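You operate a simulated robot arm through the tools that you are given. There is no shell and no other tool. Be economical: measure what you need, move in short steps, check, and stop when the job is done.

You are at the controls of a simulated two-armed robot. One attempt, no reset.

Task
Take the plain roll and put it on the yellow shelf of the coil rack. Turn the middle number dial to 2. Fetch the green plug from the front table and set it on the front table end. Count the black weights on the front table, then put as many of the little coils from the front table on the cardboard sheet there. Open the strip cabinet door, put the blue tape roll from the top of the shelf table on the strip cabinet shelf, then shut the door. The order is free. Set down upright: plain roll.

Only the result counts: the job must be done as asked and must still hold three seconds after the hand-in. Knocking over, shifting, dropping, spilling or breaking anything else fails it. Flat cloth is picked up by pressing the open fingertips on it (5 to 10 N) and closing them slowly along it; thin cloth reads only 2 to 8 mm in the jaws.

Robot
Two 7-joint arms with three-finger grippers on one trunk, on a base that drives. Base frame: it is fixed to the floor where the robot stands at the start and does not move with it; the origin is under the middle of the robot, x ahead of it, y to its left, z up. Lengths are in m, angles in rad, forces in N, time in s.
The left shoulder is at the start at [0.05, 0.154, 0.979], the right one opposite. With the tool pointing down near the work surface each hand reaches from about 0.22 to 0.64 m from the robot's upright axis, wherever it stands, measured 20 degrees to its own side. Places, roughly: black weight (7x7x6 cm) [-2.3, -7.9, 0.8]; blue tape roll (8x8x4 cm) [-1.8, -6.4, 0.8]; cardboard sheet (21x17x1 cm) [-2.1, -7.8, 0.8]; front table end [-2.1, -8, 0.8]; green plug (4x4x4 cm) [-1.5, -8.1, 0.8]; little coil [-2.25, -8, 0.75]; middle number dial [0.4, 0, 0.9]; plain roll [0.5, 0, 1.25]; strip cabinet door [-4.9, -4.4, 0.3]; strip cabinet shelf [-4.9, -4.6, 0.3]; yellow shelf of the coil rack [0.3, -1.7, 0.4]. Payload 2.69 kg a hand.
The TCP of each hand is the grasp point between the finger pads, 0.029 m short of the fingertips. In the tool frame z runs along the fingers and y along their closing line. Largest opening 0.12 m; the body of the gripper starts 0.078 m behind the TCP.
Orientation is that of the tool frame in the base frame, as a unit quaternion [x, y, z, w]. With the fingers straight down and closing along the base's y, the tool's x points along the base's -x, its y along +y and its z along -z.

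Tools
- The arms move only by the tool apply_moves. It takes "left_steps", "right_steps" or both (then of equal length, played together; a hand with none holds still); each is a list of rows, each a list of 3 entries, a list of its own where there are three numbers: the finger opening in m, from 0 to 0.12, then the shift along the tool's x, y, z in units of 30 mm (1.0 is 30 mm), then the turn, a rotation vector about the tool's x, y, z in units of 8 degrees (1.0 is 8 degrees). In form: [[grip, [x, y, z], [ax, ay, az]], ...]. A call has 1 to 12 rows; each row shifts and turns the commanded pose from where the row before left it, along the tool's axes as they then stand. A call with a number of a shift or a turn outside -1 to 1 is refused whole. A row lasts 0.2 s, in which the tool goes at most 0.05 m and 0.15 rad; a call with a longer step from one row to the next is refused whole, and so is a gripper value outside its range. Where a pose cannot be reached the arm comes as near as it can. A force on the tool above 40 N (or 10 N above the force at the start of the call, whichever is more), or a blocked arm, ends the call early, and 0.2 s more pass. Each finger halts on what it meets, pressing with about 35 N; the grip force reading is that of the motor and also rises with nothing between the fingers. The clock runs only during rows and for 0.2 s after the last one: add rows that do not move to give the fingers time. It gives the time, the measured TCP pose, the force on the tool (base axes), the opening and the grip force at its end, in the units of the frame above (readings bear some noise), with the torque about the TCP (base axes, N m) and any sound that the robot's microphone picked up.
- Cameras (640 x 400 px; columns grow to the right, rows downward): "scene" is now at [0.1698, 0.0065, 1.1583]; the picture's right is [0.08, -1.00, 0.00], its down [-0.25, -0.02, -0.97] and it looks along [0.97, 0.08, -0.25] (base axes); focal length 214 px, centre (320, 200). "left" rides on the left gripper at [0.063, 0, -0.104] in its tool frame; the picture's right is [0.00, 1.00, 0.00], its down [-0.83, 0.00, -0.56] and it looks along [-0.56, 0.00, 0.83] (tool axes); focal length 275 px, centre (320, 200). "right" rides on the right gripper at [0.063, 0, -0.104] in its tool frame; the picture's right is [0.00, 1.00, 0.00], its down [-0.83, 0.00, -0.56] and it looks along [-0.56, 0.00, 0.83] (tool axes); focal length 275 px, centre (320, 200).
- snapshot(camera): a new picture of that camera. The clock stands still meanwhile.
- move_column(by): slides the trunk up (or, below 0, down) by that many m; the arms and the scene camera ride with it, the base frame stays. It gives what a move gives, with no picture.
- drive_base(legs): drives the robot by 1 to 6 legs, each [ahead, left, turn to the left] in m, m and rad, along the robot's own axes; the way and the turn of a leg run together, so that a leg with both is an arc; at most 1.5 m and 3.142 rad a leg. The arms and the cameras ride along, it lands a little off, and it stops where it bumps. It gives what a move gives.
- turn_head(pan, tilt): turns the head with the scene camera to pan (to the left, within 1.396 rad either way) and tilt (down, from -0.506 to 1.204), counted from straight ahead of the robot. It gives what a move gives.
- point_at(camera, pixels): for up to 12 pixels [column, row] of the newest picture of that camera ("zoom" is the newest enlarged one), the place [x, y, z] in the base frame of the surface seen there, good to about 0.002 m. The clock stands still meanwhile.
- inspect(camera, box): a new picture of the part [left, top, right, bottom] of that camera's present view, enlarged. The clock stands still meanwhile.
- finish_job(): hands the job in; it is judged then, once.

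Keep the steps short. Do not move on a guess: measure, check each grasp and each placing, and mend mistakes. In all there are 131 turns and 142 pictures (those below and enlarged ones count). Leave the grippers open and the arms clear of the work at the hand-in unless told otherwise, and finish with a single line.

The tools are called after "Emit:" by a JSON object that holds its "name" and its "arguments". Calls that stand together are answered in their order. apply_moves: Moves the arms, as the interface text tells. Its arguments: {"type":"object","properties":{"left_steps":{"type":"array","items":{"type":"array"}},"right_steps":{"type":"array","items":{"type":"array"}}},"required":[]} The other tools are called the same way: move_column (by) slides the trunk up or down; drive_base (legs) drives the base; turn_head (pan, tilt) turns the head that bears the scene camera; snapshot (camera) takes a picture; point_at (camera, pixels) gives the place of the surface under pixels of a picture; inspect (camera, box) takes an enlarged picture of a part of a camera's view; finish_job () hands the job in.

At the start:

```text
time: 0.0
left_eef_pos: [0.3177, 0.1301, 0.999]
left_tool_rot: [0.001, 1.0, -0.001, -0.001]
left_ft_force: [-0.3, -0.2, 0.4]
left_moment: [0.0, 0.0, 0.0]
left_grip_width: 0.12
left_gripper_force: 0.1
right_eef_pos: [0.3572, -0.1915, 1.0009]
right_tool_rot: [0.001, 1.0, 0.001, 0.0]
right_ft_force: [0.5, -0.1, -0.2]
right_moment: [0.01, 0.04, 0.04]
right_grip_width: 0.1199
right_gripper_force: 0.0
trunk travel left (down, up): [-0.35, 0.088]
robot x, y, heading: [0.0032, 0.0006, 0.001]
head pan, tilt: [0.082, 0.251]
```

scene: 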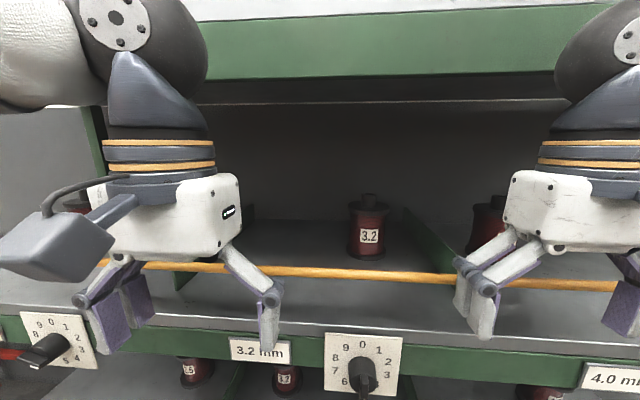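
right: 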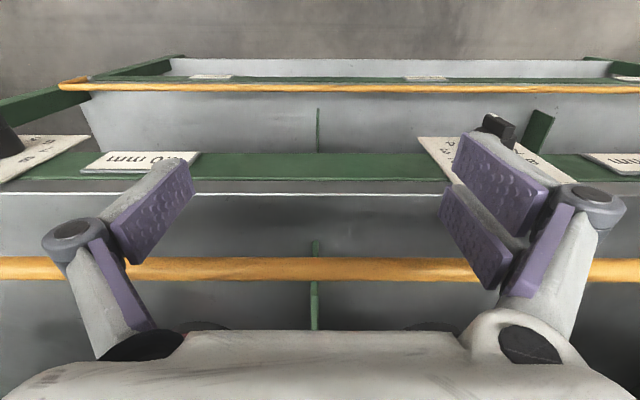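
left: 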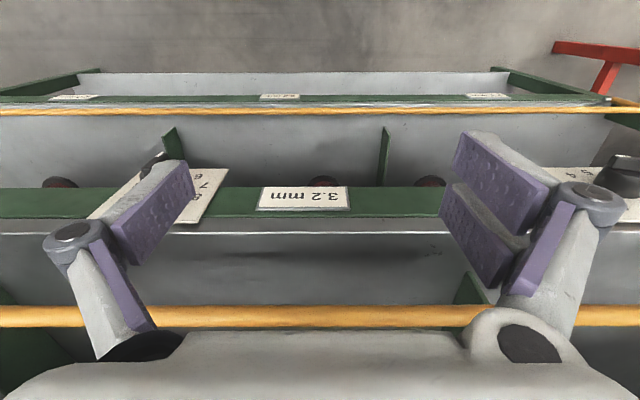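

I see the rack in front, with rolls and dials. The plain roll should be higher up, so I'll tilt the head up to look for it.

Emit:
{"name": "turn_head", "arguments": {"pan": 0.0, "tilt": -0.3}}

Emit:
{"name": "snapshot", "arguments": {"camera": "scene"}}

Emit:
{"name": "turn_head", "arguments": {"pan": 0.0, "tilt": 0.6}}

Emit:
{"name": "snapshot", "arguments": {"camera": "scene"}}

```text
time: 1.0
left_eef_pos: [0.3173, 0.1308, 1.0002]
left_tool_rot: [-0.001, 1.0, 0.0, 0.0]
left_ft_force: [0.3, -0.3, 0.2]
left_moment: [-0.01, -0.05, -0.01]
left_grip_width: 0.1201
left_gripper_force: 0.0
right_eef_pos: [0.359, -0.1931, 1.0015]
right_tool_rot: [0.0, 1.0, 0.0, -0.001]
right_ft_force: [0.8, 0.0, -0.2]
right_moment: [0.02, 0.0, 0.0]
right_grip_width: 0.1202
right_gripper_force: 0.1
trunk travel left (down, up): [-0.35, 0.088]
robot x, y, heading: [0.0017, 0.0006, 0.0]
head pan, tilt: [0.0, -0.3]
```

```text
138 pictures are left
```

scene: 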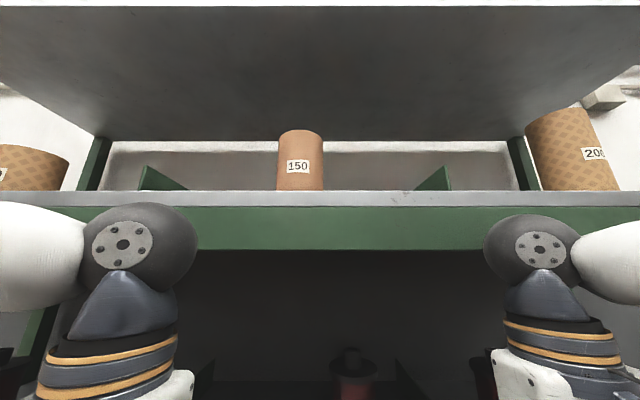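

```text
time: 2.2
left_eef_pos: [0.3174, 0.1306, 0.9998]
left_tool_rot: [0.0, 1.0, 0.0, 0.0]
left_ft_force: [-0.7, -1.3, 0.2]
left_moment: [0.0, -0.02, 0.01]
left_grip_width: 0.12
left_gripper_force: 0.1
right_eef_pos: [0.3572, -0.1935, 1.0001]
right_tool_rot: [0.001, 1.0, 0.0, 0.0]
right_ft_force: [-0.6, 0.0, -0.4]
right_moment: [0.0, -0.01, -0.02]
right_grip_width: 0.1198
right_gripper_force: 0.1
trunk travel left (down, up): [-0.35, 0.088]
robot x, y, heading: [-0.0019, 0.0019, 0.007]
head pan, tilt: [0.0, 0.6]
```

```text
137 pictures are left
```

scene: 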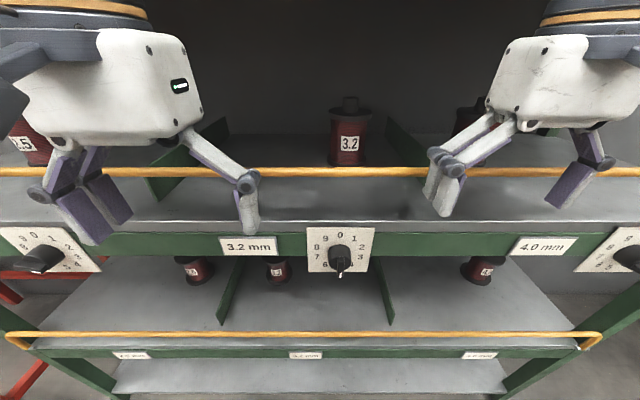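

The dial's knob is at about (340,258). I'll enlarge it and measure it.

Emit:
{"name": "inspect", "arguments": {"camera": "scene", "box": [300, 220, 380, 280]}}

Emit:
{"name": "point_at", "arguments": {"camera": "scene", "pixels": [[310, 230], [372, 230], [310, 269], [370, 269], [340, 258], [340, 250], [340, 272], [333, 256], [348, 256], [340, 172], [340, 222]]}}

```text
6.67 times, centred on (340, 250) of scene
```

zoom: 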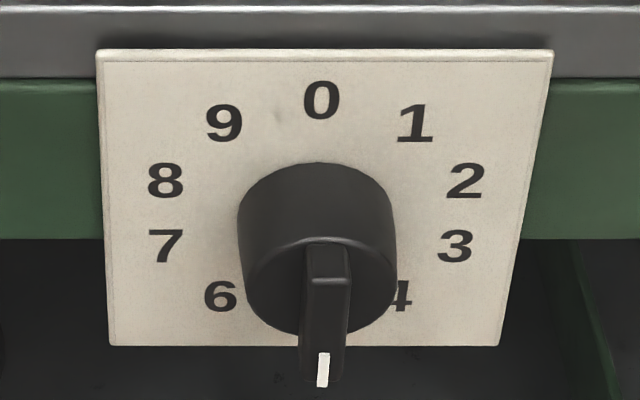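

```text
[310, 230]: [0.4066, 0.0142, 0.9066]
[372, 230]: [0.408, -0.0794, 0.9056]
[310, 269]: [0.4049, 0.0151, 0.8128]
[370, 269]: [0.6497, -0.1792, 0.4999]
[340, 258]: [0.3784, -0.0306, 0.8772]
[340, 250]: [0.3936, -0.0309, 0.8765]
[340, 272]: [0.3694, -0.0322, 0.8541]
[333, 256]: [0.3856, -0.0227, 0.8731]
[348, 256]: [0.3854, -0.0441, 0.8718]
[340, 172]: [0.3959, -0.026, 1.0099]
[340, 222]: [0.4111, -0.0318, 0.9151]
```

The pointer is at 5. Next I'll measure the roll above and look at the coil rack to the right.

Emit:
{"name": "turn_head", "arguments": {"pan": 0.0, "tilt": -0.3}}

Emit:
{"name": "inspect", "arguments": {"camera": "scene", "box": [220, 110, 380, 210]}}

Emit:
{"name": "point_at", "arguments": {"camera": "zoom", "pixels": [[320, 90], [320, 310], [240, 310], [400, 310], [245, 200], [400, 200], [320, 330], [320, 380], [100, 330], [320, 82], [150, 250]]}}

Emit:
{"name": "turn_head", "arguments": {"pan": -1.35, "tilt": 0.35}}

Emit:
{"name": "snapshot", "arguments": {"camera": "scene"}}

```text
time: 3.4
left_eef_pos: [0.3181, 0.1298, 1.0]
left_tool_rot: [0.0, 1.0, 0.0, 0.0]
left_ft_force: [0.3, -0.1, 0.0]
left_moment: [0.0, -0.01, 0.0]
left_grip_width: 0.12
left_gripper_force: 0.1
right_eef_pos: [0.358, -0.1926, 0.9999]
right_tool_rot: [-0.001, 1.0, 0.0, 0.0]
right_ft_force: [-0.2, -0.1, -0.2]
right_moment: [0.04, -0.01, -0.02]
right_grip_width: 0.1199
right_gripper_force: 0.1
trunk travel left (down, up): [-0.35, 0.088]
robot x, y, heading: [0.0002, -0.0013, -0.001]
head pan, tilt: [0.0, -0.3]
```

```text
4.00 times, centred on (300, 160) of scene
```

zoom: 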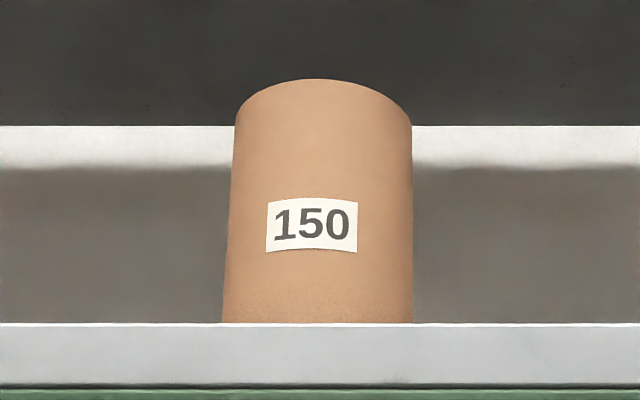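

```text
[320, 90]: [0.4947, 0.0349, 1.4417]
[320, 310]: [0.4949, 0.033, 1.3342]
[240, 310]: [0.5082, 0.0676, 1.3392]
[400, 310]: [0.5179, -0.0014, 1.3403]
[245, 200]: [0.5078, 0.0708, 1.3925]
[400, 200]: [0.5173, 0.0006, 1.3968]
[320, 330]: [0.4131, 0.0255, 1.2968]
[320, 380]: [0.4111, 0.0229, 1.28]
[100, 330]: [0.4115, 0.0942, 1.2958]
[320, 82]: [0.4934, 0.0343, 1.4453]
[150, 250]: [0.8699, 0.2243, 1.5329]
```

```text
time: 4.9
left_eef_pos: [0.3176, 0.1305, 0.9999]
left_tool_rot: [-0.001, 1.0, 0.0, 0.0]
left_ft_force: [0.1, 0.7, -0.3]
left_moment: [-0.04, -0.01, -0.05]
left_grip_width: 0.12
left_gripper_force: 0.1
right_eef_pos: [0.3573, -0.1925, 0.9995]
right_tool_rot: [0.0, 1.0, 0.0, 0.0]
right_ft_force: [-0.2, -0.5, -0.1]
right_moment: [-0.01, 0.03, -0.01]
right_grip_width: 0.12
right_gripper_force: 0.0
trunk travel left (down, up): [-0.35, 0.088]
robot x, y, heading: [-0.0013, -0.0021, -0.002]
head pan, tilt: [-1.349, 0.351]
```

```text
134 pictures are left
```

scene: 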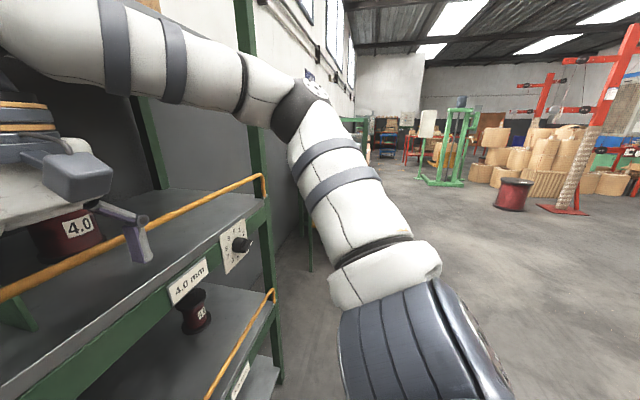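

The plain roll ("150") has its front at x≈0.494, its centre near y≈0.034, a width of about 0.08, and its top at about 1.447. I'll back off 0.25 m and turn the right hand to point forward.

Emit:
{"name": "drive_base", "arguments": {"legs": [[-0.25, 0, 0]]}}

Emit:
{"name": "apply_moves", "arguments": {"right_steps": [[0.12, [0, 0, 0], [0, -1, 0]], [0.12, [0, 0, 0], [0, -1, 0]], [0.12, [0, 0, 0], [0, -1, 0]], [0.12, [0, 0, 0], [0, -1, 0]], [0.12, [0, 0, 0], [0, -1, 0]], [0.12, [0, 0, 0], [0, -1, 0]], [0.12, [0, 0, 0], [0, -1, 0]], [0.12, [0, 0, 0], [0, -1, 0]], [0.12, [0, 0, 0], [0, -1, 0]], [0.12, [0, 0, 0], [0, -1, 0]], [0.12, [0, 0, 0], [0, -1, 0]], [0.12, [0, 0, 0], [0, -0.25, 0]]]}}

Emit:
{"name": "turn_head", "arguments": {"pan": -0.1, "tilt": 0.3}}

Emit:
{"name": "snapshot", "arguments": {"camera": "scene"}}

Emit:
{"name": "snapshot", "arguments": {"camera": "right"}}

```text
time: 6.7
left_eef_pos: [0.0612, 0.131, 1.0001]
left_tool_rot: [-0.001, 1.0, 0.0, 0.0]
left_ft_force: [-0.6, 1.0, -0.1]
left_moment: [0.0, -0.04, 0.02]
left_grip_width: 0.1198
left_gripper_force: 0.1
right_eef_pos: [0.1028, -0.1914, 1.0004]
right_tool_rot: [-0.002, 1.0, 0.0, 0.0]
right_ft_force: [0.2, 0.0, 0.8]
right_moment: [0.02, -0.09, -0.02]
right_grip_width: 0.1199
right_gripper_force: 0.0
trunk travel left (down, up): [-0.35, 0.088]
robot x, y, heading: [-0.2559, 0.0002, 0.002]
head pan, tilt: [-1.349, 0.351]
```

```text
time: 9.3
left_eef_pos: [0.0632, 0.1302, 1.0004]
left_tool_rot: [-0.002, 1.0, 0.0, 0.0]
left_ft_force: [0.0, -0.2, -0.2]
left_moment: [0.0, 0.01, 0.01]
left_grip_width: 0.12
left_gripper_force: 0.1
right_eef_pos: [0.2036, -0.1647, 1.0987]
right_tool_rot: [-0.002, 0.707, 0.002, 0.707]
right_ft_force: [0.1, 0.3, -0.5]
right_moment: [-0.03, -0.01, 0.04]
right_grip_width: 0.12
right_gripper_force: 0.2
right hand out of reach, approached as far as the arm can: row 6, 7, 8, 9, 10, 11, 12
trunk travel left (down, up): [-0.35, 0.088]
robot x, y, heading: [-0.252, 0.0012, 0.005]
head pan, tilt: [-1.349, 0.351]
```

```text
time: 10.8
left_eef_pos: [0.0626, 0.1305, 1.0006]
left_tool_rot: [-0.001, 1.0, 0.0, 0.0]
left_ft_force: [0.6, 0.7, 0.3]
left_moment: [-0.01, 0.0, 0.04]
left_grip_width: 0.1202
left_gripper_force: 0.1
right_eef_pos: [0.2035, -0.1648, 1.0979]
right_tool_rot: [-0.001, 0.707, 0.001, 0.707]
right_ft_force: [0.1, 0.5, -0.1]
right_moment: [0.0, -0.02, 0.03]
right_grip_width: 0.12
right_gripper_force: 0.1
trunk travel left (down, up): [-0.35, 0.088]
robot x, y, heading: [-0.2548, -0.0007, 0.004]
head pan, tilt: [-0.099, 0.3]
```

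```text
133 pictures are left
```

scene: 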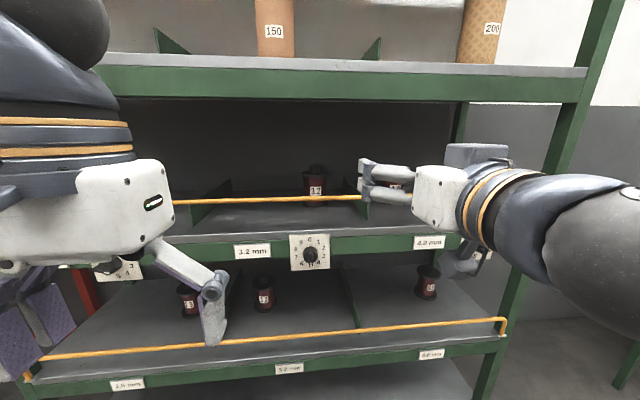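

```text
132 pictures are left
```

right: 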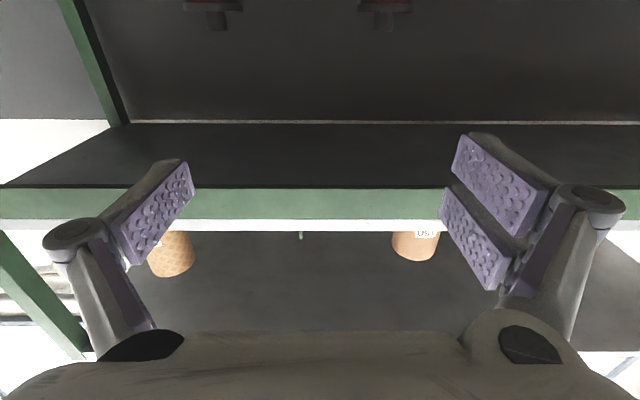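

The right hand now points forward at (0.204,-0.165,1.099). I'll move it to just in front of the dial axis (y -0.031, z 0.861).

Emit:
{"name": "apply_moves", "arguments": {"right_steps": [[0.06, [0.881, 0.497, 0.3], [0, 0, 0]], [0.06, [0.881, 0.497, 0.3], [0, 0, 0]], [0.06, [0.881, 0.497, 0.3], [0, 0, 0]], [0.06, [0.881, 0.497, 0.3], [0, 0, 0]], [0.06, [0.881, 0.497, 0.3], [0, 0, 0]], [0.06, [0.881, 0.497, 0.3], [0, 0, 0]], [0.06, [0.881, 0.497, 0.3], [0, 0, 0]], [0.06, [0.881, 0.497, 0.3], [0, 0, 0]], [0.06, [0.881, 0.497, 0.3], [0, 0, 0]]]}}

Emit:
{"name": "snapshot", "arguments": {"camera": "right"}}

Emit:
{"name": "inspect", "arguments": {"camera": "right", "box": [240, 130, 400, 230]}}

```text
time: 12.8
left_eef_pos: [0.0622, 0.1308, 1.0005]
left_tool_rot: [-0.002, 1.0, 0.0, 0.001]
left_ft_force: [0.8, 0.4, 0.1]
left_moment: [-0.03, 0.0, -0.03]
left_grip_width: 0.1202
left_gripper_force: 0.2
right_eef_pos: [0.2846, -0.0297, 0.8612]
right_tool_rot: [-0.002, 0.707, 0.002, 0.707]
right_ft_force: [0.7, -0.6, -1.2]
right_moment: [-0.04, 0.0, 0.02]
right_grip_width: 0.06
right_gripper_force: 0.0
trunk travel left (down, up): [-0.35, 0.088]
robot x, y, heading: [-0.2548, -0.0034, 0.003]
head pan, tilt: [-0.099, 0.3]
```

```text
131 pictures are left
```

right: 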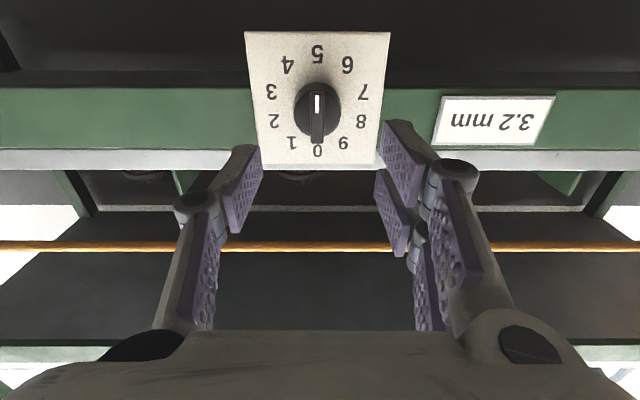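

```text
4.00 times, centred on (320, 180) of right
```

zoom: 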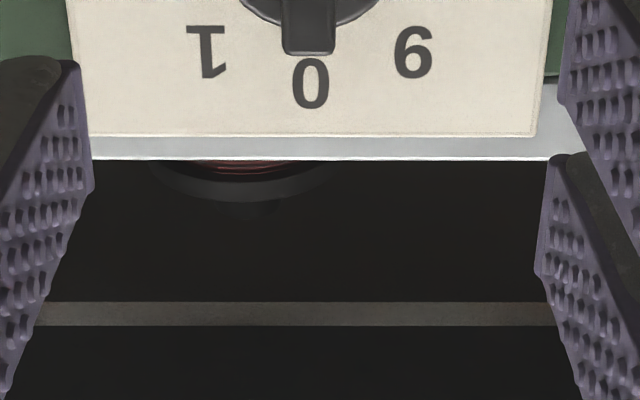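

I can see the knob clearly at about (317,110), with the white mark toward 5. I'll measure it from this camera.

Emit:
{"name": "inspect", "arguments": {"camera": "right", "box": [240, 25, 400, 165]}}

Emit:
{"name": "point_at", "arguments": {"camera": "right", "pixels": [[317, 92], [317, 103], [317, 120], [317, 138], [317, 142], [303, 115], [332, 115], [297, 110], [338, 110], [325, 140], [309, 140], [260, 100]]}}

```text
2.86 times, centred on (320, 95) of right
```

zoom: 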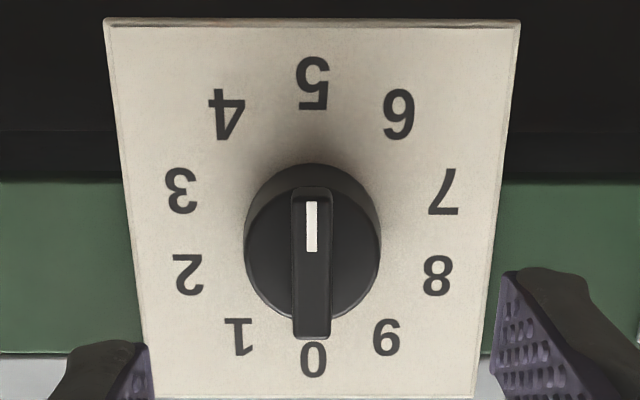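

```text
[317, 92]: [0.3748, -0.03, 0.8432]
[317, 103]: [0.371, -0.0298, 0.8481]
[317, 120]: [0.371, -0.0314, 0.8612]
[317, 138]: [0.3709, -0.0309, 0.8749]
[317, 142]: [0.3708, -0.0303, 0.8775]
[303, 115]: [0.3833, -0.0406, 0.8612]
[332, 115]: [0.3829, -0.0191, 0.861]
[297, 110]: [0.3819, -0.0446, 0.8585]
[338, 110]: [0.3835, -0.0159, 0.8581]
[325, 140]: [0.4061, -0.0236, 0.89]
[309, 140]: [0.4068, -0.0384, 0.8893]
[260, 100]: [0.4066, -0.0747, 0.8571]
```

The dial axis is at y -0.030, z 0.861. The blade face is at x 0.371 and the knob face at 0.383. I'll go forward until the tips are at 0.381, then close on the blade.

Emit:
{"name": "apply_moves", "arguments": {"right_steps": [[0.05, [0, 0, 0.75], [0, 0, 0]], [0.05, [0, 0, 0.75], [0, 0, 0]], [0.05, [0, 0, 0.73], [0, 0, 0]], [0.05, [0, 0, 0], [0, 0, 0]], [0.0, [0, 0, 0], [0, 0, 0]], [0.0, [0, 0, 0], [0, 0, 0]], [0.0, [0, 0, 0], [0, 0, 0]]]}}

Emit:
{"name": "snapshot", "arguments": {"camera": "right"}}

```text
time: 14.3
left_eef_pos: [0.0623, 0.1293, 0.9987]
left_tool_rot: [-0.002, 1.0, 0.0, 0.0]
left_ft_force: [0.7, 0.3, 0.8]
left_moment: [0.01, -0.01, -0.02]
left_grip_width: 0.1201
left_gripper_force: 0.0
right_eef_pos: [0.3517, -0.0312, 0.8616]
right_tool_rot: [-0.001, 0.707, 0.001, 0.707]
right_ft_force: [0.2, -7.0, -2.2]
right_moment: [-0.11, -0.23, -0.21]
right_grip_width: 0.01
right_gripper_force: 37.4
trunk travel left (down, up): [-0.35, 0.088]
robot x, y, heading: [-0.255, -0.0004, 0.005]
head pan, tilt: [-0.099, 0.3]
```

```text
128 pictures are left
```

right: 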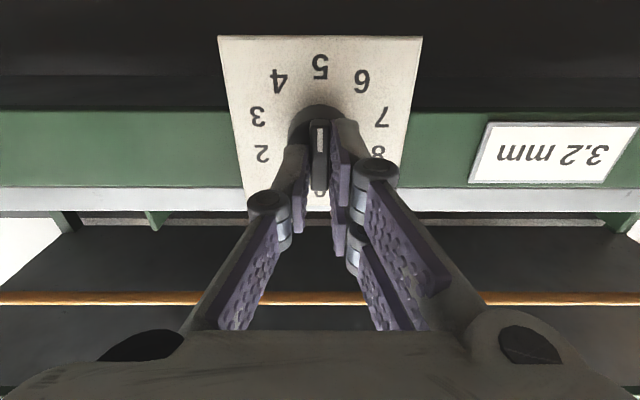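

The blade is gripped at 10 mm. I'll turn it -36° first as a test.

Emit:
{"name": "apply_moves", "arguments": {"right_steps": [[0.0, [0, 0, 0], [0, 0, -0.75]], [0.0, [0, 0, 0], [0, 0, -0.75]], [0.0, [0, 0, 0], [0, 0, -0.75]], [0.0, [0, 0, 0], [0, 0, -0.75]], [0.0, [0, 0, 0], [0, 0, -0.75]], [0.0, [0, 0, 0], [0, 0, -0.75]], [0.0, [0, 0, 0], [0, 0, 0]]]}}

Emit:
{"name": "snapshot", "arguments": {"camera": "right"}}

```text
time: 15.9
left_eef_pos: [0.0631, 0.1316, 1.0002]
left_tool_rot: [-0.002, 1.0, 0.0, -0.001]
left_ft_force: [-0.3, -0.3, -0.3]
left_moment: [-0.01, -0.02, -0.02]
left_grip_width: 0.12
left_gripper_force: 0.1
right_eef_pos: [0.3522, -0.0294, 0.8602]
right_tool_rot: [-0.22, 0.671, -0.218, 0.673]
right_ft_force: [9.2, 2.8, 6.1]
right_moment: [-0.01, 0.28, -0.26]
right_grip_width: 0.01
right_gripper_force: 37.0
trunk travel left (down, up): [-0.35, 0.088]
robot x, y, heading: [-0.2601, -0.0024, 0.002]
head pan, tilt: [-0.099, 0.3]
```

```text
127 pictures are left
```

right: 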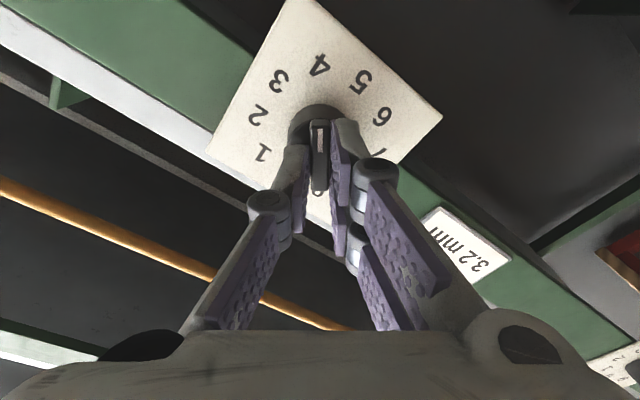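

The pointer now reads 4, so the direction is right. I'll turn 72° more.

Emit:
{"name": "apply_moves", "arguments": {"right_steps": [[0.0, [0, 0, 0], [0, 0, -0.75]], [0.0, [0, 0, 0], [0, 0, -0.75]], [0.0, [0, 0, 0], [0, 0, -0.75]], [0.0, [0, 0, 0], [0, 0, -0.75]], [0.0, [0, 0, 0], [0, 0, -0.75]], [0.0, [0, 0, 0], [0, 0, -0.75]], [0.0, [0, 0, 0], [0, 0, -0.75]], [0.0, [0, 0, 0], [0, 0, -0.75]], [0.0, [0, 0, 0], [0, 0, -0.75]], [0.0, [0, 0, 0], [0, 0, -0.75]], [0.0, [0, 0, 0], [0, 0, -0.75]], [0.0, [0, 0, 0], [0, 0, -0.75]]]}}

Emit:
{"name": "snapshot", "arguments": {"camera": "right"}}

```text
time: 18.6
left_eef_pos: [0.0632, 0.1321, 0.9982]
left_tool_rot: [-0.002, 1.0, -0.001, -0.002]
left_ft_force: [-0.5, -0.2, -0.3]
left_moment: [0.02, -0.02, 0.0]
left_grip_width: 0.1202
left_gripper_force: 0.0
right_eef_pos: [0.3519, -0.0279, 0.8574]
right_tool_rot: [0.575, -0.414, 0.57, -0.415]
right_ft_force: [7.2, 19.4, -12.4]
right_moment: [0.01, 0.07, -0.23]
right_grip_width: 0.0103
right_gripper_force: 37.1
trunk travel left (down, up): [-0.35, 0.088]
robot x, y, heading: [-0.2551, -0.0016, 0.002]
head pan, tilt: [-0.099, 0.3]
```

```text
126 pictures are left
```

right: 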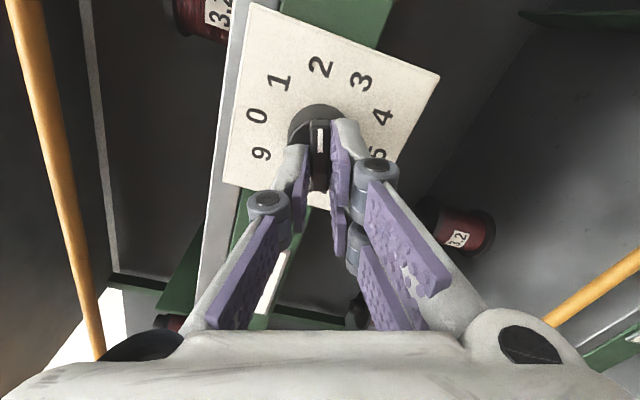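

The pointer now reads 2. I'll open the fingers, back straight out, then check.

Emit:
{"name": "apply_moves", "arguments": {"right_steps": [[0.05, [0, 0, 0], [0, 0, 0]], [0.05, [0, 0, 0], [0, 0, 0]], [0.05, [0, 0, -0.8], [0, 0, 0]], [0.05, [0, 0, -1], [0, 0, 0]], [0.05, [0, 0, -1], [0, 0, 0]], [0.05, [0, 0, -1], [0, 0, 0]]]}}

Emit:
{"name": "inspect", "arguments": {"camera": "right", "box": [220, 50, 420, 200]}}

Emit:
{"name": "apply_moves", "arguments": {"right_steps": [[0.05, [0, 0, 0], [0, 0, 1]], [0.05, [0, 0, 0], [0, 0, 1]], [0.05, [0, 0, 0], [0, 0, 1]], [0.05, [0, 0, 0], [0, 0, 1]], [0.05, [0, 0, 0], [0, 0, 1]], [0.05, [0, 0, 0], [0, 0, 1]], [0.05, [0, 0, 0], [0, 0, 1]], [0.05, [0, 0, 0], [0, 0, 1]], [0.05, [0, 0, 0], [0, 0, 1]], [0.05, [0, 0, 0], [0, 0, 1]], [0.05, [0, 0, 0], [0, 0, 1]], [0.05, [0, 0, 0], [0, 0, 1]]]}}

Emit:
{"name": "move_column", "arguments": {"by": 0.085}}

```text
time: 19.9
left_eef_pos: [0.0639, 0.1317, 1.0001]
left_tool_rot: [-0.003, 1.0, 0.001, 0.0]
left_ft_force: [-0.2, -0.9, 0.0]
left_moment: [0.02, -0.06, -0.04]
left_grip_width: 0.1202
left_gripper_force: 0.2
right_eef_pos: [0.2386, -0.0305, 0.8585]
right_tool_rot: [0.573, -0.414, 0.571, -0.417]
right_ft_force: [-0.5, -0.4, 0.4]
right_moment: [0.0, -0.01, 0.02]
right_grip_width: 0.05
right_gripper_force: 0.2
trunk travel left (down, up): [-0.35, 0.088]
robot x, y, heading: [-0.2547, 0.0029, 0.002]
head pan, tilt: [-0.099, 0.3]
```

```text
2.67 times, centred on (320, 125) of right
```

zoom: 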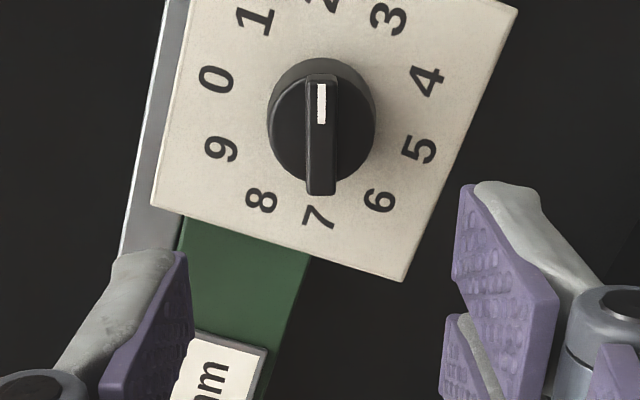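

```text
time: 22.6
left_eef_pos: [0.062, 0.1318, 0.9984]
left_tool_rot: [-0.002, 1.0, -0.001, 0.0]
left_ft_force: [0.2, 0.1, -0.8]
left_moment: [0.0, -0.01, 0.0]
left_grip_width: 0.1202
left_gripper_force: 0.0
right_eef_pos: [0.2359, -0.0299, 0.8586]
right_tool_rot: [-0.074, 0.703, -0.072, 0.703]
right_ft_force: [0.4, 0.3, 0.3]
right_moment: [-0.01, 0.0, -0.01]
right_grip_width: 0.0502
right_gripper_force: 0.1
trunk travel left (down, up): [-0.35, 0.088]
robot x, y, heading: [-0.2556, -0.0041, 0.006]
head pan, tilt: [-0.099, 0.3]
```

```text
time: 23.8
left_eef_pos: [0.0628, 0.1322, 1.0847]
left_tool_rot: [-0.002, 1.0, 0.001, -0.002]
left_ft_force: [0.7, 0.1, -0.5]
left_moment: [-0.03, 0.03, -0.02]
left_grip_width: 0.1197
left_gripper_force: 0.0
right_eef_pos: [0.2365, -0.0306, 0.945]
right_tool_rot: [-0.075, 0.704, -0.073, 0.702]
right_ft_force: [-0.7, -0.4, -0.2]
right_moment: [0.0, -0.06, 0.0]
right_grip_width: 0.05
right_gripper_force: 0.0
trunk travel left (down, up): [-0.435, 0.003]
robot x, y, heading: [-0.255, -0.0024, 0.004]
head pan, tilt: [-0.099, 0.3]
```

The dial reads 2. Now I'll raise the right hand toward the plain roll, fingers open, staying clear of the shelf.

Emit:
{"name": "apply_moves", "arguments": {"right_steps": [[0.12, [0, 0, 0], [0, 0, 0.75]], [0.12, [0, 0, 0], [0, 0, 0.75]], [0.12, [-1, 0.2, 0], [0, 0, 0]], [0.12, [-1, 0.2, 0], [0, 0, 0]], [0.12, [-1, 0.2, 0], [0, 0, 0]], [0.12, [-1, 0.2, 0], [0, 0, 0]], [0.12, [-1, 0.2, 0], [0, 0, 0]], [0.12, [-1, 0.2, 0], [0, 0, 0]], [0.12, [-1, 0.2, 0], [0, 0, 0]], [0.12, [-1, 0.2, 0], [0, 0, 0]], [0.12, [-1, 0.2, 0], [0, 0, 0]], [0.12, [-1, 0.2, 0], [0, 0, 0]]]}}

Emit:
{"name": "apply_moves", "arguments": {"right_steps": [[0.12, [-1, 0, 0], [0, 0, 0]], [0.12, [-1, 0, 0], [0, 0, 0]], [0.12, [-1, 0, 0], [0, 0, 0]], [0.12, [-1, 0, 0], [0, 0, 0]], [0.12, [-0.6, 0, 0.5], [0, 0, 0]], [0.12, [0, 0, 1], [0, 0, 0]], [0.12, [0, 0, 1], [0, 0, 0]]]}}

Emit:
{"name": "snapshot", "arguments": {"camera": "right"}}

```text
time: 26.4
left_eef_pos: [0.0625, 0.131, 1.0855]
left_tool_rot: [-0.002, 1.0, 0.0, 0.0]
left_ft_force: [-0.3, -0.4, -0.2]
left_moment: [0.0, 0.01, 0.0]
left_grip_width: 0.12
left_gripper_force: 0.0
right_eef_pos: [0.2372, 0.0293, 1.2485]
right_tool_rot: [-0.001, 0.707, 0.002, 0.707]
right_ft_force: [-0.8, 0.1, 0.4]
right_moment: [-0.01, 0.02, 0.01]
right_grip_width: 0.1202
right_gripper_force: 0.0
trunk travel left (down, up): [-0.435, 0.003]
robot x, y, heading: [-0.2536, -0.0021, 0.003]
head pan, tilt: [-0.099, 0.3]
```

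```text
time: 28.0
left_eef_pos: [0.0626, 0.1317, 1.0846]
left_tool_rot: [-0.003, 1.0, 0.0, -0.001]
left_ft_force: [0.3, -0.2, 0.0]
left_moment: [0.0, 0.03, 0.01]
left_grip_width: 0.1201
left_gripper_force: 0.1
right_eef_pos: [0.3149, 0.0283, 1.3826]
right_tool_rot: [-0.002, 0.708, 0.002, 0.706]
right_ft_force: [-0.8, 0.2, -0.5]
right_moment: [0.03, 0.0, 0.01]
right_grip_width: 0.1197
right_gripper_force: 0.1
trunk travel left (down, up): [-0.435, 0.003]
robot x, y, heading: [-0.2544, 0.0002, -0.001]
head pan, tilt: [-0.099, 0.3]
```

```text
124 pictures are left
```

right: 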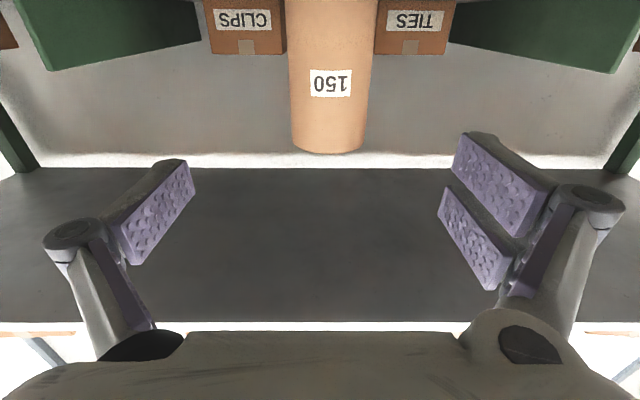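

Boxes marked CLIPS and TIES stand on either side, behind the roll. I'll measure them and the roll's edges.

Emit:
{"name": "point_at", "arguments": {"camera": "right", "pixels": [[330, 20], [330, 120], [330, 150], [291, 60], [371, 60], [240, 45], [280, 30], [405, 45], [380, 30], [295, 120], [364, 120], [330, 5]]}}

```text
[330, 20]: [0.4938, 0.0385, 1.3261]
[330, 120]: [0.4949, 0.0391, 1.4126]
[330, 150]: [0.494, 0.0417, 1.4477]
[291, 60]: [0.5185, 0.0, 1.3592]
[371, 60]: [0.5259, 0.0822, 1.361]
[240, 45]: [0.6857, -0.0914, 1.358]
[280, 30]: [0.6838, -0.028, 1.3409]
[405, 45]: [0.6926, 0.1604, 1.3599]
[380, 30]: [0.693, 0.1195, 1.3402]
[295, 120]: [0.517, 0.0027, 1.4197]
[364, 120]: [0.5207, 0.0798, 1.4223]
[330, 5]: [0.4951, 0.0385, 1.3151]
```

The roll's centre is at (0.536, 0.0405), radius about 0.041. I'll raise the hand to z 1.41 (camera clearance over the shelf lip), align y, and drive ahead 0.12.

Emit:
{"name": "apply_moves", "arguments": {"right_steps": [[0.12, [-0.9, 0.4, 0], [0, 0, 0]], [0.12, [0, 0, 0], [0, 0, 0]]]}}

Emit:
{"name": "drive_base", "arguments": {"legs": [[0.12, 0, 0]]}}

Emit:
{"name": "snapshot", "arguments": {"camera": "right"}}

Emit:
{"name": "turn_head", "arguments": {"pan": 0.0, "tilt": -0.3}}

Emit:
{"name": "snapshot", "arguments": {"camera": "scene"}}

```text
time: 28.6
left_eef_pos: [0.0632, 0.1309, 1.0851]
left_tool_rot: [-0.002, 1.0, 0.0, 0.0]
left_ft_force: [0.3, -0.2, -0.3]
left_moment: [-0.01, -0.01, 0.01]
left_grip_width: 0.1201
left_gripper_force: 0.0
right_eef_pos: [0.3105, 0.0387, 1.4119]
right_tool_rot: [-0.001, 0.707, 0.002, 0.707]
right_ft_force: [0.5, -0.7, -1.1]
right_moment: [0.01, 0.04, -0.05]
right_grip_width: 0.1201
right_gripper_force: 0.1
trunk travel left (down, up): [-0.435, 0.003]
robot x, y, heading: [-0.2538, -0.0005, 0.005]
head pan, tilt: [-0.099, 0.3]
```

```text
time: 29.8
left_eef_pos: [0.1843, 0.1317, 1.085]
left_tool_rot: [-0.002, 1.0, -0.001, 0.0]
left_ft_force: [0.4, -0.1, -0.1]
left_moment: [-0.02, 0.05, 0.01]
left_grip_width: 0.12
left_gripper_force: 0.0
right_eef_pos: [0.4341, 0.0389, 1.4128]
right_tool_rot: [0.0, 0.707, 0.0, 0.707]
right_ft_force: [0.2, 0.4, 0.1]
right_moment: [0.01, -0.02, -0.04]
right_grip_width: 0.12
right_gripper_force: 0.1
trunk travel left (down, up): [-0.435, 0.003]
robot x, y, heading: [-0.1342, 0.0027, -0.003]
head pan, tilt: [-0.099, 0.3]
```

```text
123 pictures are left
```

right: 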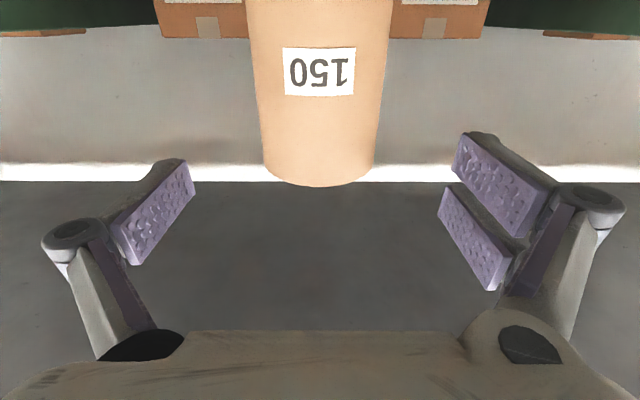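

```text
time: 30.8
left_eef_pos: [0.1844, 0.1316, 1.0856]
left_tool_rot: [-0.001, 1.0, 0.001, 0.0]
left_ft_force: [-0.2, -0.5, -0.9]
left_moment: [0.06, -0.03, 0.01]
left_grip_width: 0.1202
left_gripper_force: 0.0
right_eef_pos: [0.4328, 0.0403, 1.4116]
right_tool_rot: [-0.001, 0.707, 0.001, 0.707]
right_ft_force: [-0.5, -0.6, -0.2]
right_moment: [0.01, 0.0, -0.01]
right_grip_width: 0.1198
right_gripper_force: 0.0
trunk travel left (down, up): [-0.435, 0.003]
robot x, y, heading: [-0.1318, -0.0036, 0.003]
head pan, tilt: [0.0, -0.3]
```

```text
122 pictures are left
```

scene: 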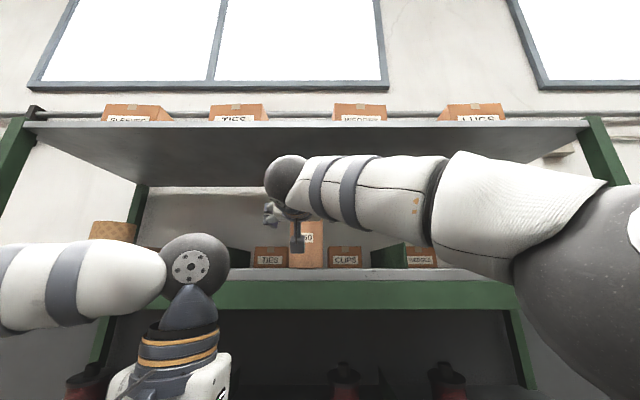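

I'll check the wrist camera's lowest point against the shelf lip.

Emit:
{"name": "point_at", "arguments": {"camera": "scene", "pixels": [[297, 249], [293, 240], [303, 240], [300, 273]]}}

```text
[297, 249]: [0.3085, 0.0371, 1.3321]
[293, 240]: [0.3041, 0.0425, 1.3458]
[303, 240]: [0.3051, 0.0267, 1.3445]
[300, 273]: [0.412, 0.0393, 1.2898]
```

The camera clears the lip by about 35 mm. I'll go forward 0.103 and close on the roll.

Emit:
{"name": "apply_moves", "arguments": {"right_steps": [[0.12, [0, 0, 0.86], [0, 0, 0]], [0.12, [0, 0, 0.86], [0, 0, 0]], [0.12, [0, 0, 0.86], [0, 0, 0]], [0.12, [0, 0, 0.86], [0, 0, 0]], [0.12, [0, 0, 0], [0, 0, 0]], [0.07, [0, 0, 0], [0, 0, 0]], [0.07, [0, 0, 0], [0, 0, 0]], [0.07, [0, 0, 0], [0, 0, 0]]]}}

Emit:
{"name": "snapshot", "arguments": {"camera": "right"}}

```text
time: 32.6
left_eef_pos: [0.1844, 0.1313, 1.0836]
left_tool_rot: [-0.002, 1.0, 0.0, 0.0]
left_ft_force: [-0.4, -0.3, -0.1]
left_moment: [0.0, 0.02, -0.04]
left_grip_width: 0.12
left_gripper_force: 0.1
right_eef_pos: [0.4899, 0.0217, 1.3845]
right_tool_rot: [-0.001, 0.707, 0.001, 0.707]
right_ft_force: [-1.0, 2.0, 0.3]
right_moment: [0.0, 0.0, 0.08]
right_grip_width: 0.0713
right_gripper_force: 0.7
right hand out of reach, approached as far as the arm can: row 2, 3, 4
trunk travel left (down, up): [-0.435, 0.003]
robot x, y, heading: [-0.1336, -0.0054, 0.004]
head pan, tilt: [0.0, -0.3]
```

```text
121 pictures are left
```

right: 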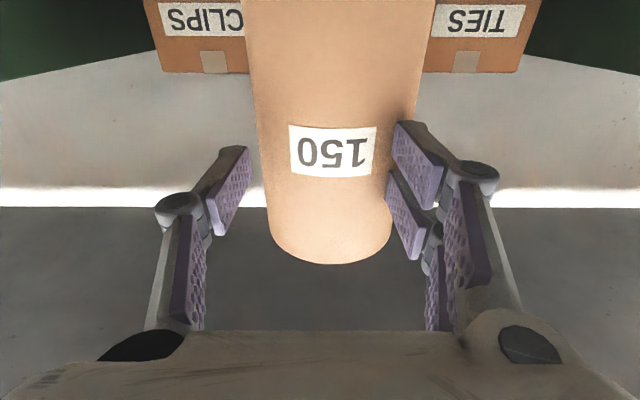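

That was out of the arm's reach, so the hand stopped short and drifted. I'll open, pull back a bit, realign, then drive the base closer.

Emit:
{"name": "apply_moves", "arguments": {"right_steps": [[0.12, [0, 0, 0], [0, 0, 0]], [0.12, [0, 0, 0], [0, 0, 0]], [0.12, [0, 0, 0], [0, 0, 0]], [0.12, [0, 0, -1], [0, 0, 0]], [0.12, [0, 0, -1], [0, 0, 0]], [0.12, [-0.45, 0.3, -1], [0, 0, 0]], [0.12, [-0.45, 0.3, -0.5], [0, 0, 0]], [0.12, [0, 0, 0], [0, 0, 0]]]}}

Emit:
{"name": "snapshot", "arguments": {"camera": "right"}}

Emit:
{"name": "point_at", "arguments": {"camera": "right", "pixels": [[325, 70], [325, 150], [325, 170]]}}

```text
time: 34.4
left_eef_pos: [0.1841, 0.1317, 1.0841]
left_tool_rot: [-0.001, 1.0, 0.0, 0.001]
left_ft_force: [-0.2, 0.0, -0.3]
left_moment: [-0.02, -0.03, -0.01]
left_grip_width: 0.12
left_gripper_force: 0.1
right_eef_pos: [0.3839, 0.038, 1.4125]
right_tool_rot: [-0.001, 0.707, 0.001, 0.707]
right_ft_force: [-1.3, 0.4, 0.1]
right_moment: [0.01, -0.04, 0.01]
right_grip_width: 0.1198
right_gripper_force: 0.1
trunk travel left (down, up): [-0.435, 0.003]
robot x, y, heading: [-0.133, -0.0028, 0.004]
head pan, tilt: [0.0, -0.3]
```

```text
120 pictures are left
```

right: 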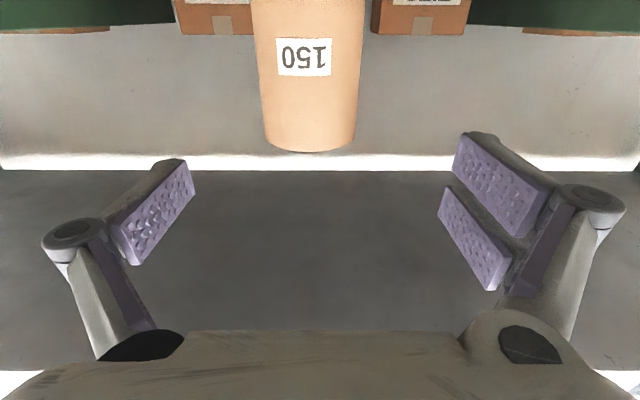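

```text
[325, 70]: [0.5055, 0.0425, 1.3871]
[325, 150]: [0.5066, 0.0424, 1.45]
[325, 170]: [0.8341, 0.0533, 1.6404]
```

The roll slid back about 12 mm. I'll measure its edges again.

Emit:
{"name": "point_at", "arguments": {"camera": "right", "pixels": [[262, 80], [360, 80], [265, 120], [357, 120], [310, 80], [310, 10], [310, 148]]}}

```text
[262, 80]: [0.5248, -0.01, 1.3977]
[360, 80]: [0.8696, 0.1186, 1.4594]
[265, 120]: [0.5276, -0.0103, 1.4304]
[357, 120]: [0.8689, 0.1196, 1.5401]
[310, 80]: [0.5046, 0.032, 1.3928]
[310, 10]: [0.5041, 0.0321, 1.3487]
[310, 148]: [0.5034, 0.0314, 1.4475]
```

The roll's centre is now about (0.545, 0.031), still upright. I'll shift y by -0.007 and drive ahead 0.12.

Emit:
{"name": "apply_moves", "arguments": {"right_steps": [[0.12, [0, -0.23, 0], [0, 0, 0]], [0.12, [0, 0, 0], [0, 0, 0]]]}}

Emit:
{"name": "drive_base", "arguments": {"legs": [[0.12, 0, 0]]}}

Emit:
{"name": "snapshot", "arguments": {"camera": "right"}}

Emit:
{"name": "point_at", "arguments": {"camera": "right", "pixels": [[320, 50], [320, 150], [320, 210]]}}

```text
time: 35.0
left_eef_pos: [0.1839, 0.132, 1.0845]
left_tool_rot: [-0.002, 1.0, 0.0, 0.0]
left_ft_force: [0.0, -1.4, 0.5]
left_moment: [0.02, -0.01, 0.02]
left_grip_width: 0.1198
left_gripper_force: 0.0
right_eef_pos: [0.3839, 0.0314, 1.4136]
right_tool_rot: [0.0, 0.707, 0.0, 0.707]
right_ft_force: [-1.1, 0.6, -0.5]
right_moment: [0.02, 0.02, -0.02]
right_grip_width: 0.1201
right_gripper_force: 0.2
trunk travel left (down, up): [-0.435, 0.003]
robot x, y, heading: [-0.1329, -0.0007, 0.007]
head pan, tilt: [0.0, -0.3]
```

```text
time: 36.2
left_eef_pos: [0.3028, 0.1318, 1.0845]
left_tool_rot: [-0.001, 1.0, 0.0, 0.0]
left_ft_force: [0.1, 0.7, -0.2]
left_moment: [0.03, 0.03, 0.01]
left_grip_width: 0.1201
left_gripper_force: 0.1
right_eef_pos: [0.5041, 0.0331, 1.4125]
right_tool_rot: [0.0, 0.707, 0.001, 0.707]
right_ft_force: [0.4, -0.3, 0.3]
right_moment: [0.0, -0.03, -0.03]
right_grip_width: 0.1201
right_gripper_force: 0.2
trunk travel left (down, up): [-0.435, 0.003]
robot x, y, heading: [-0.0128, 0.0003, 0.002]
head pan, tilt: [0.0, -0.3]
```

```text
119 pictures are left
```

right: 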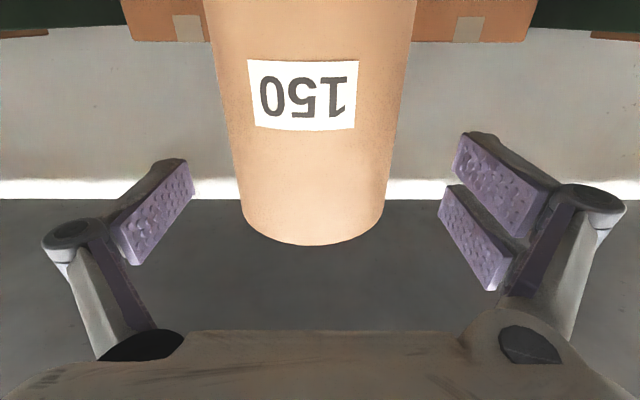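

```text
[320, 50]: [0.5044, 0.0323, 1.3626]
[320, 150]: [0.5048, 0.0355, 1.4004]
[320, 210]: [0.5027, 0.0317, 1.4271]
```

The hand is aligned. I'll go forward 0.04 with the arm and close.

Emit:
{"name": "apply_moves", "arguments": {"right_steps": [[0.12, [0, -0.05, 0.66], [0, 0, 0]], [0.12, [0, 0, 0.66], [0, 0, 0]], [0.12, [0, 0, 0], [0, 0, 0]], [0.1, [0, 0, 0], [0, 0, 0]], [0.06, [0, 0, 0], [0, 0, 0]], [0.06, [0, 0, 0], [0, 0, 0]], [0.06, [0, 0, 0], [0, 0, 0]]]}}

Emit:
{"name": "snapshot", "arguments": {"camera": "right"}}

```text
time: 37.9
left_eef_pos: [0.3027, 0.1313, 1.0851]
left_tool_rot: [-0.002, 1.0, 0.0, 0.0]
left_ft_force: [-0.8, -0.6, -0.4]
left_moment: [0.01, -0.01, 0.03]
left_grip_width: 0.1203
left_gripper_force: 0.1
right_eef_pos: [0.5436, 0.0307, 1.412]
right_tool_rot: [-0.001, 0.706, 0.003, 0.708]
right_ft_force: [1.8, -1.4, 2.7]
right_moment: [0.21, -0.08, -0.05]
right_grip_width: 0.089
right_gripper_force: 35.1
trunk travel left (down, up): [-0.435, 0.003]
robot x, y, heading: [-0.0152, -0.001, 0.004]
head pan, tilt: [0.0, -0.3]
```

```text
118 pictures are left
```

right: 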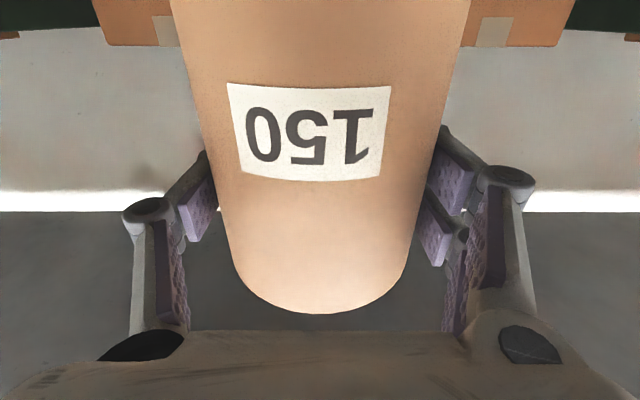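

The roll is gripped (89 mm, 35 N). I'll lift it 45 mm and check.

Emit:
{"name": "apply_moves", "arguments": {"right_steps": [[0.06, [-0.3, 0, 0], [0, 0, 0]], [0.06, [-0.6, 0, 0], [0, 0, 0]], [0.06, [-0.6, 0, 0], [0, 0, 0]], [0.06, [0, 0, 0], [0, 0, 0]]]}}

Emit:
{"name": "snapshot", "arguments": {"camera": "scene"}}

```text
time: 38.9
left_eef_pos: [0.3025, 0.1308, 1.0846]
left_tool_rot: [-0.001, 1.0, 0.0, 0.0]
left_ft_force: [0.3, 0.2, 0.4]
left_moment: [0.01, 0.01, -0.02]
left_grip_width: 0.1202
left_gripper_force: 0.0
right_eef_pos: [0.5412, 0.0289, 1.4535]
right_tool_rot: [-0.001, 0.708, 0.0, 0.706]
right_ft_force: [-0.6, 0.6, -5.4]
right_moment: [-0.01, 0.07, -0.01]
right_grip_width: 0.0885
right_gripper_force: 35.2
right hand out of reach, approached as far as the arm can: row 3
trunk travel left (down, up): [-0.435, 0.003]
robot x, y, heading: [-0.0166, 0.0025, 0.001]
head pan, tilt: [0.0, -0.3]
```

```text
117 pictures are left
```

scene: 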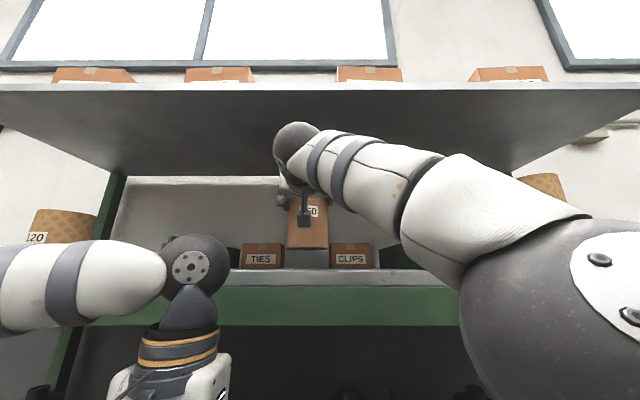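

The roll is lifted (5.4 N load). I'll measure its bottom, then back out.

Emit:
{"name": "point_at", "arguments": {"camera": "scene", "pixels": [[295, 244], [318, 243], [320, 205], [290, 273]]}}

Emit:
{"name": "drive_base", "arguments": {"legs": [[-0.6, 0, 0]]}}

Emit:
{"name": "turn_head", "arguments": {"pan": -1.0, "tilt": 0.4}}

Emit:
{"name": "snapshot", "arguments": {"camera": "scene"}}

```text
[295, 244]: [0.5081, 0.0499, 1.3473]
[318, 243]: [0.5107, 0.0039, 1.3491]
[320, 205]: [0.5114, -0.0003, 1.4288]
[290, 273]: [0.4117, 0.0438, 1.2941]
```

```text
time: 42.3
left_eef_pos: [-0.3048, 0.1306, 1.0848]
left_tool_rot: [-0.005, 1.0, 0.0, 0.0]
left_ft_force: [0.1, 0.3, -0.7]
left_moment: [0.02, -0.04, 0.03]
left_grip_width: 0.12
left_gripper_force: 0.1
right_eef_pos: [-0.066, 0.0294, 1.4539]
right_tool_rot: [-0.004, 0.707, 0.004, 0.707]
right_ft_force: [-0.3, 0.0, -5.8]
right_moment: [0.02, 0.05, 0.03]
right_grip_width: 0.0886
right_gripper_force: 34.4
trunk travel left (down, up): [-0.435, 0.003]
robot x, y, heading: [-0.6211, -0.005, 0.009]
head pan, tilt: [0.0, -0.3]
```

```text
time: 43.5
left_eef_pos: [-0.3049, 0.1301, 1.0851]
left_tool_rot: [-0.005, 1.0, 0.0, 0.0]
left_ft_force: [0.0, -0.3, 0.7]
left_moment: [-0.04, 0.02, -0.01]
left_grip_width: 0.1199
left_gripper_force: 0.0
right_eef_pos: [-0.0661, 0.0281, 1.4534]
right_tool_rot: [-0.004, 0.708, 0.004, 0.707]
right_ft_force: [-0.1, 0.2, -6.5]
right_moment: [0.01, 0.05, 0.0]
right_grip_width: 0.0885
right_gripper_force: 34.9
trunk travel left (down, up): [-0.435, 0.003]
robot x, y, heading: [-0.6222, -0.0046, 0.011]
head pan, tilt: [-1.0, 0.4]
```

```text
116 pictures are left
```

scene: 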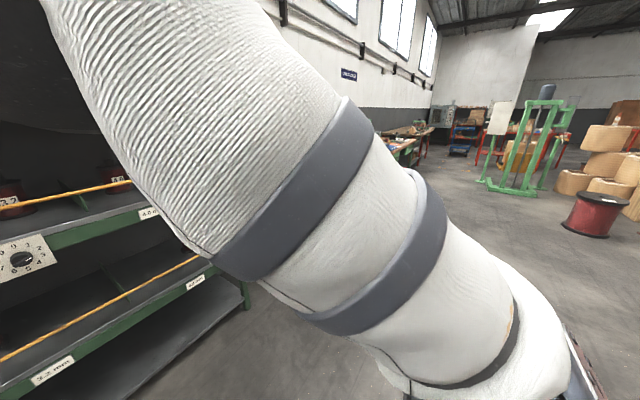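

The roll is out. I'll bring the hand lower and closer so the view clears.

Emit:
{"name": "apply_moves", "arguments": {"right_steps": [[0.06, [1, -0.4, -0.3], [0, 0, 0]], [0.06, [1, -0.4, -0.3], [0, 0, 0]], [0.06, [1, -0.4, -0.3], [0, 0, 0]], [0.06, [1, -0.4, -0.3], [0, 0, 0]], [0.06, [1, -0.4, -0.3], [0, 0, 0]], [0.06, [1, -0.4, -0.3], [0, 0, 0]], [0.06, [1, -0.4, -0.3], [0, 0, 0]], [0.06, [1, -0.4, -0.3], [0, 0, 0]], [0.06, [1, -0.4, -0.3], [0, 0, 0]], [0.06, [1, -0.4, -0.3], [0, 0, 0]], [0.06, [1, -0.4, -0.3], [0, 0, 0]], [0.06, [1, -0.4, -0.3], [0, 0, 0]]]}}

Emit:
{"name": "drive_base", "arguments": {"legs": [[0, -1.0, 0]]}}

Emit:
{"name": "turn_head", "arguments": {"pan": -0.6, "tilt": 0.4}}

Emit:
{"name": "snapshot", "arguments": {"camera": "scene"}}

```text
time: 46.1
left_eef_pos: [-0.3054, 0.1302, 1.0844]
left_tool_rot: [-0.006, 1.0, 0.001, -0.001]
left_ft_force: [0.2, -0.2, 0.5]
left_moment: [-0.02, -0.03, -0.02]
left_grip_width: 0.12
left_gripper_force: 0.1
right_eef_pos: [-0.1721, -0.1164, 1.0928]
right_tool_rot: [-0.003, 0.707, 0.004, 0.707]
right_ft_force: [0.6, 0.3, -7.2]
right_moment: [0.02, 0.03, 0.03]
right_grip_width: 0.0885
right_gripper_force: 35.2
trunk travel left (down, up): [-0.435, 0.003]
robot x, y, heading: [-0.621, -0.0025, 0.009]
head pan, tilt: [-1.0, 0.4]
```

```text
time: 54.3
left_eef_pos: [-0.2852, -0.8856, 1.0852]
left_tool_rot: [-0.019, 1.0, 0.0, -0.001]
left_ft_force: [0.5, 0.2, 0.9]
left_moment: [-0.01, -0.03, 0.02]
left_grip_width: 0.1201
left_gripper_force: 0.0
right_eef_pos: [-0.1455, -1.1255, 1.0923]
right_tool_rot: [-0.013, 0.708, 0.014, 0.706]
right_ft_force: [-0.4, 0.9, -5.9]
right_moment: [-0.01, 0.02, 0.05]
right_grip_width: 0.0885
right_gripper_force: 34.6
trunk travel left (down, up): [-0.435, 0.003]
robot x, y, heading: [-0.5955, -1.0267, 0.034]
head pan, tilt: [-1.0, 0.4]
```

```text
time: 55.2
left_eef_pos: [-0.2841, -0.8864, 1.085]
left_tool_rot: [-0.019, 1.0, -0.001, 0.0]
left_ft_force: [-0.3, 0.5, -0.2]
left_moment: [0.03, -0.02, -0.05]
left_grip_width: 0.1198
left_gripper_force: 0.0
right_eef_pos: [-0.1448, -1.1261, 1.0922]
right_tool_rot: [-0.014, 0.708, 0.014, 0.706]
right_ft_force: [0.3, 0.3, -7.1]
right_moment: [0.0, 0.06, -0.02]
right_grip_width: 0.0883
right_gripper_force: 34.8
trunk travel left (down, up): [-0.435, 0.003]
robot x, y, heading: [-0.5984, -1.032, 0.041]
head pan, tilt: [-0.6, 0.4]
```

```text
115 pictures are left
```

scene: 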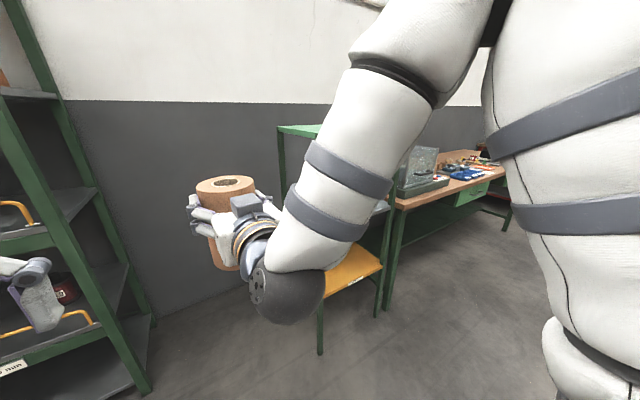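

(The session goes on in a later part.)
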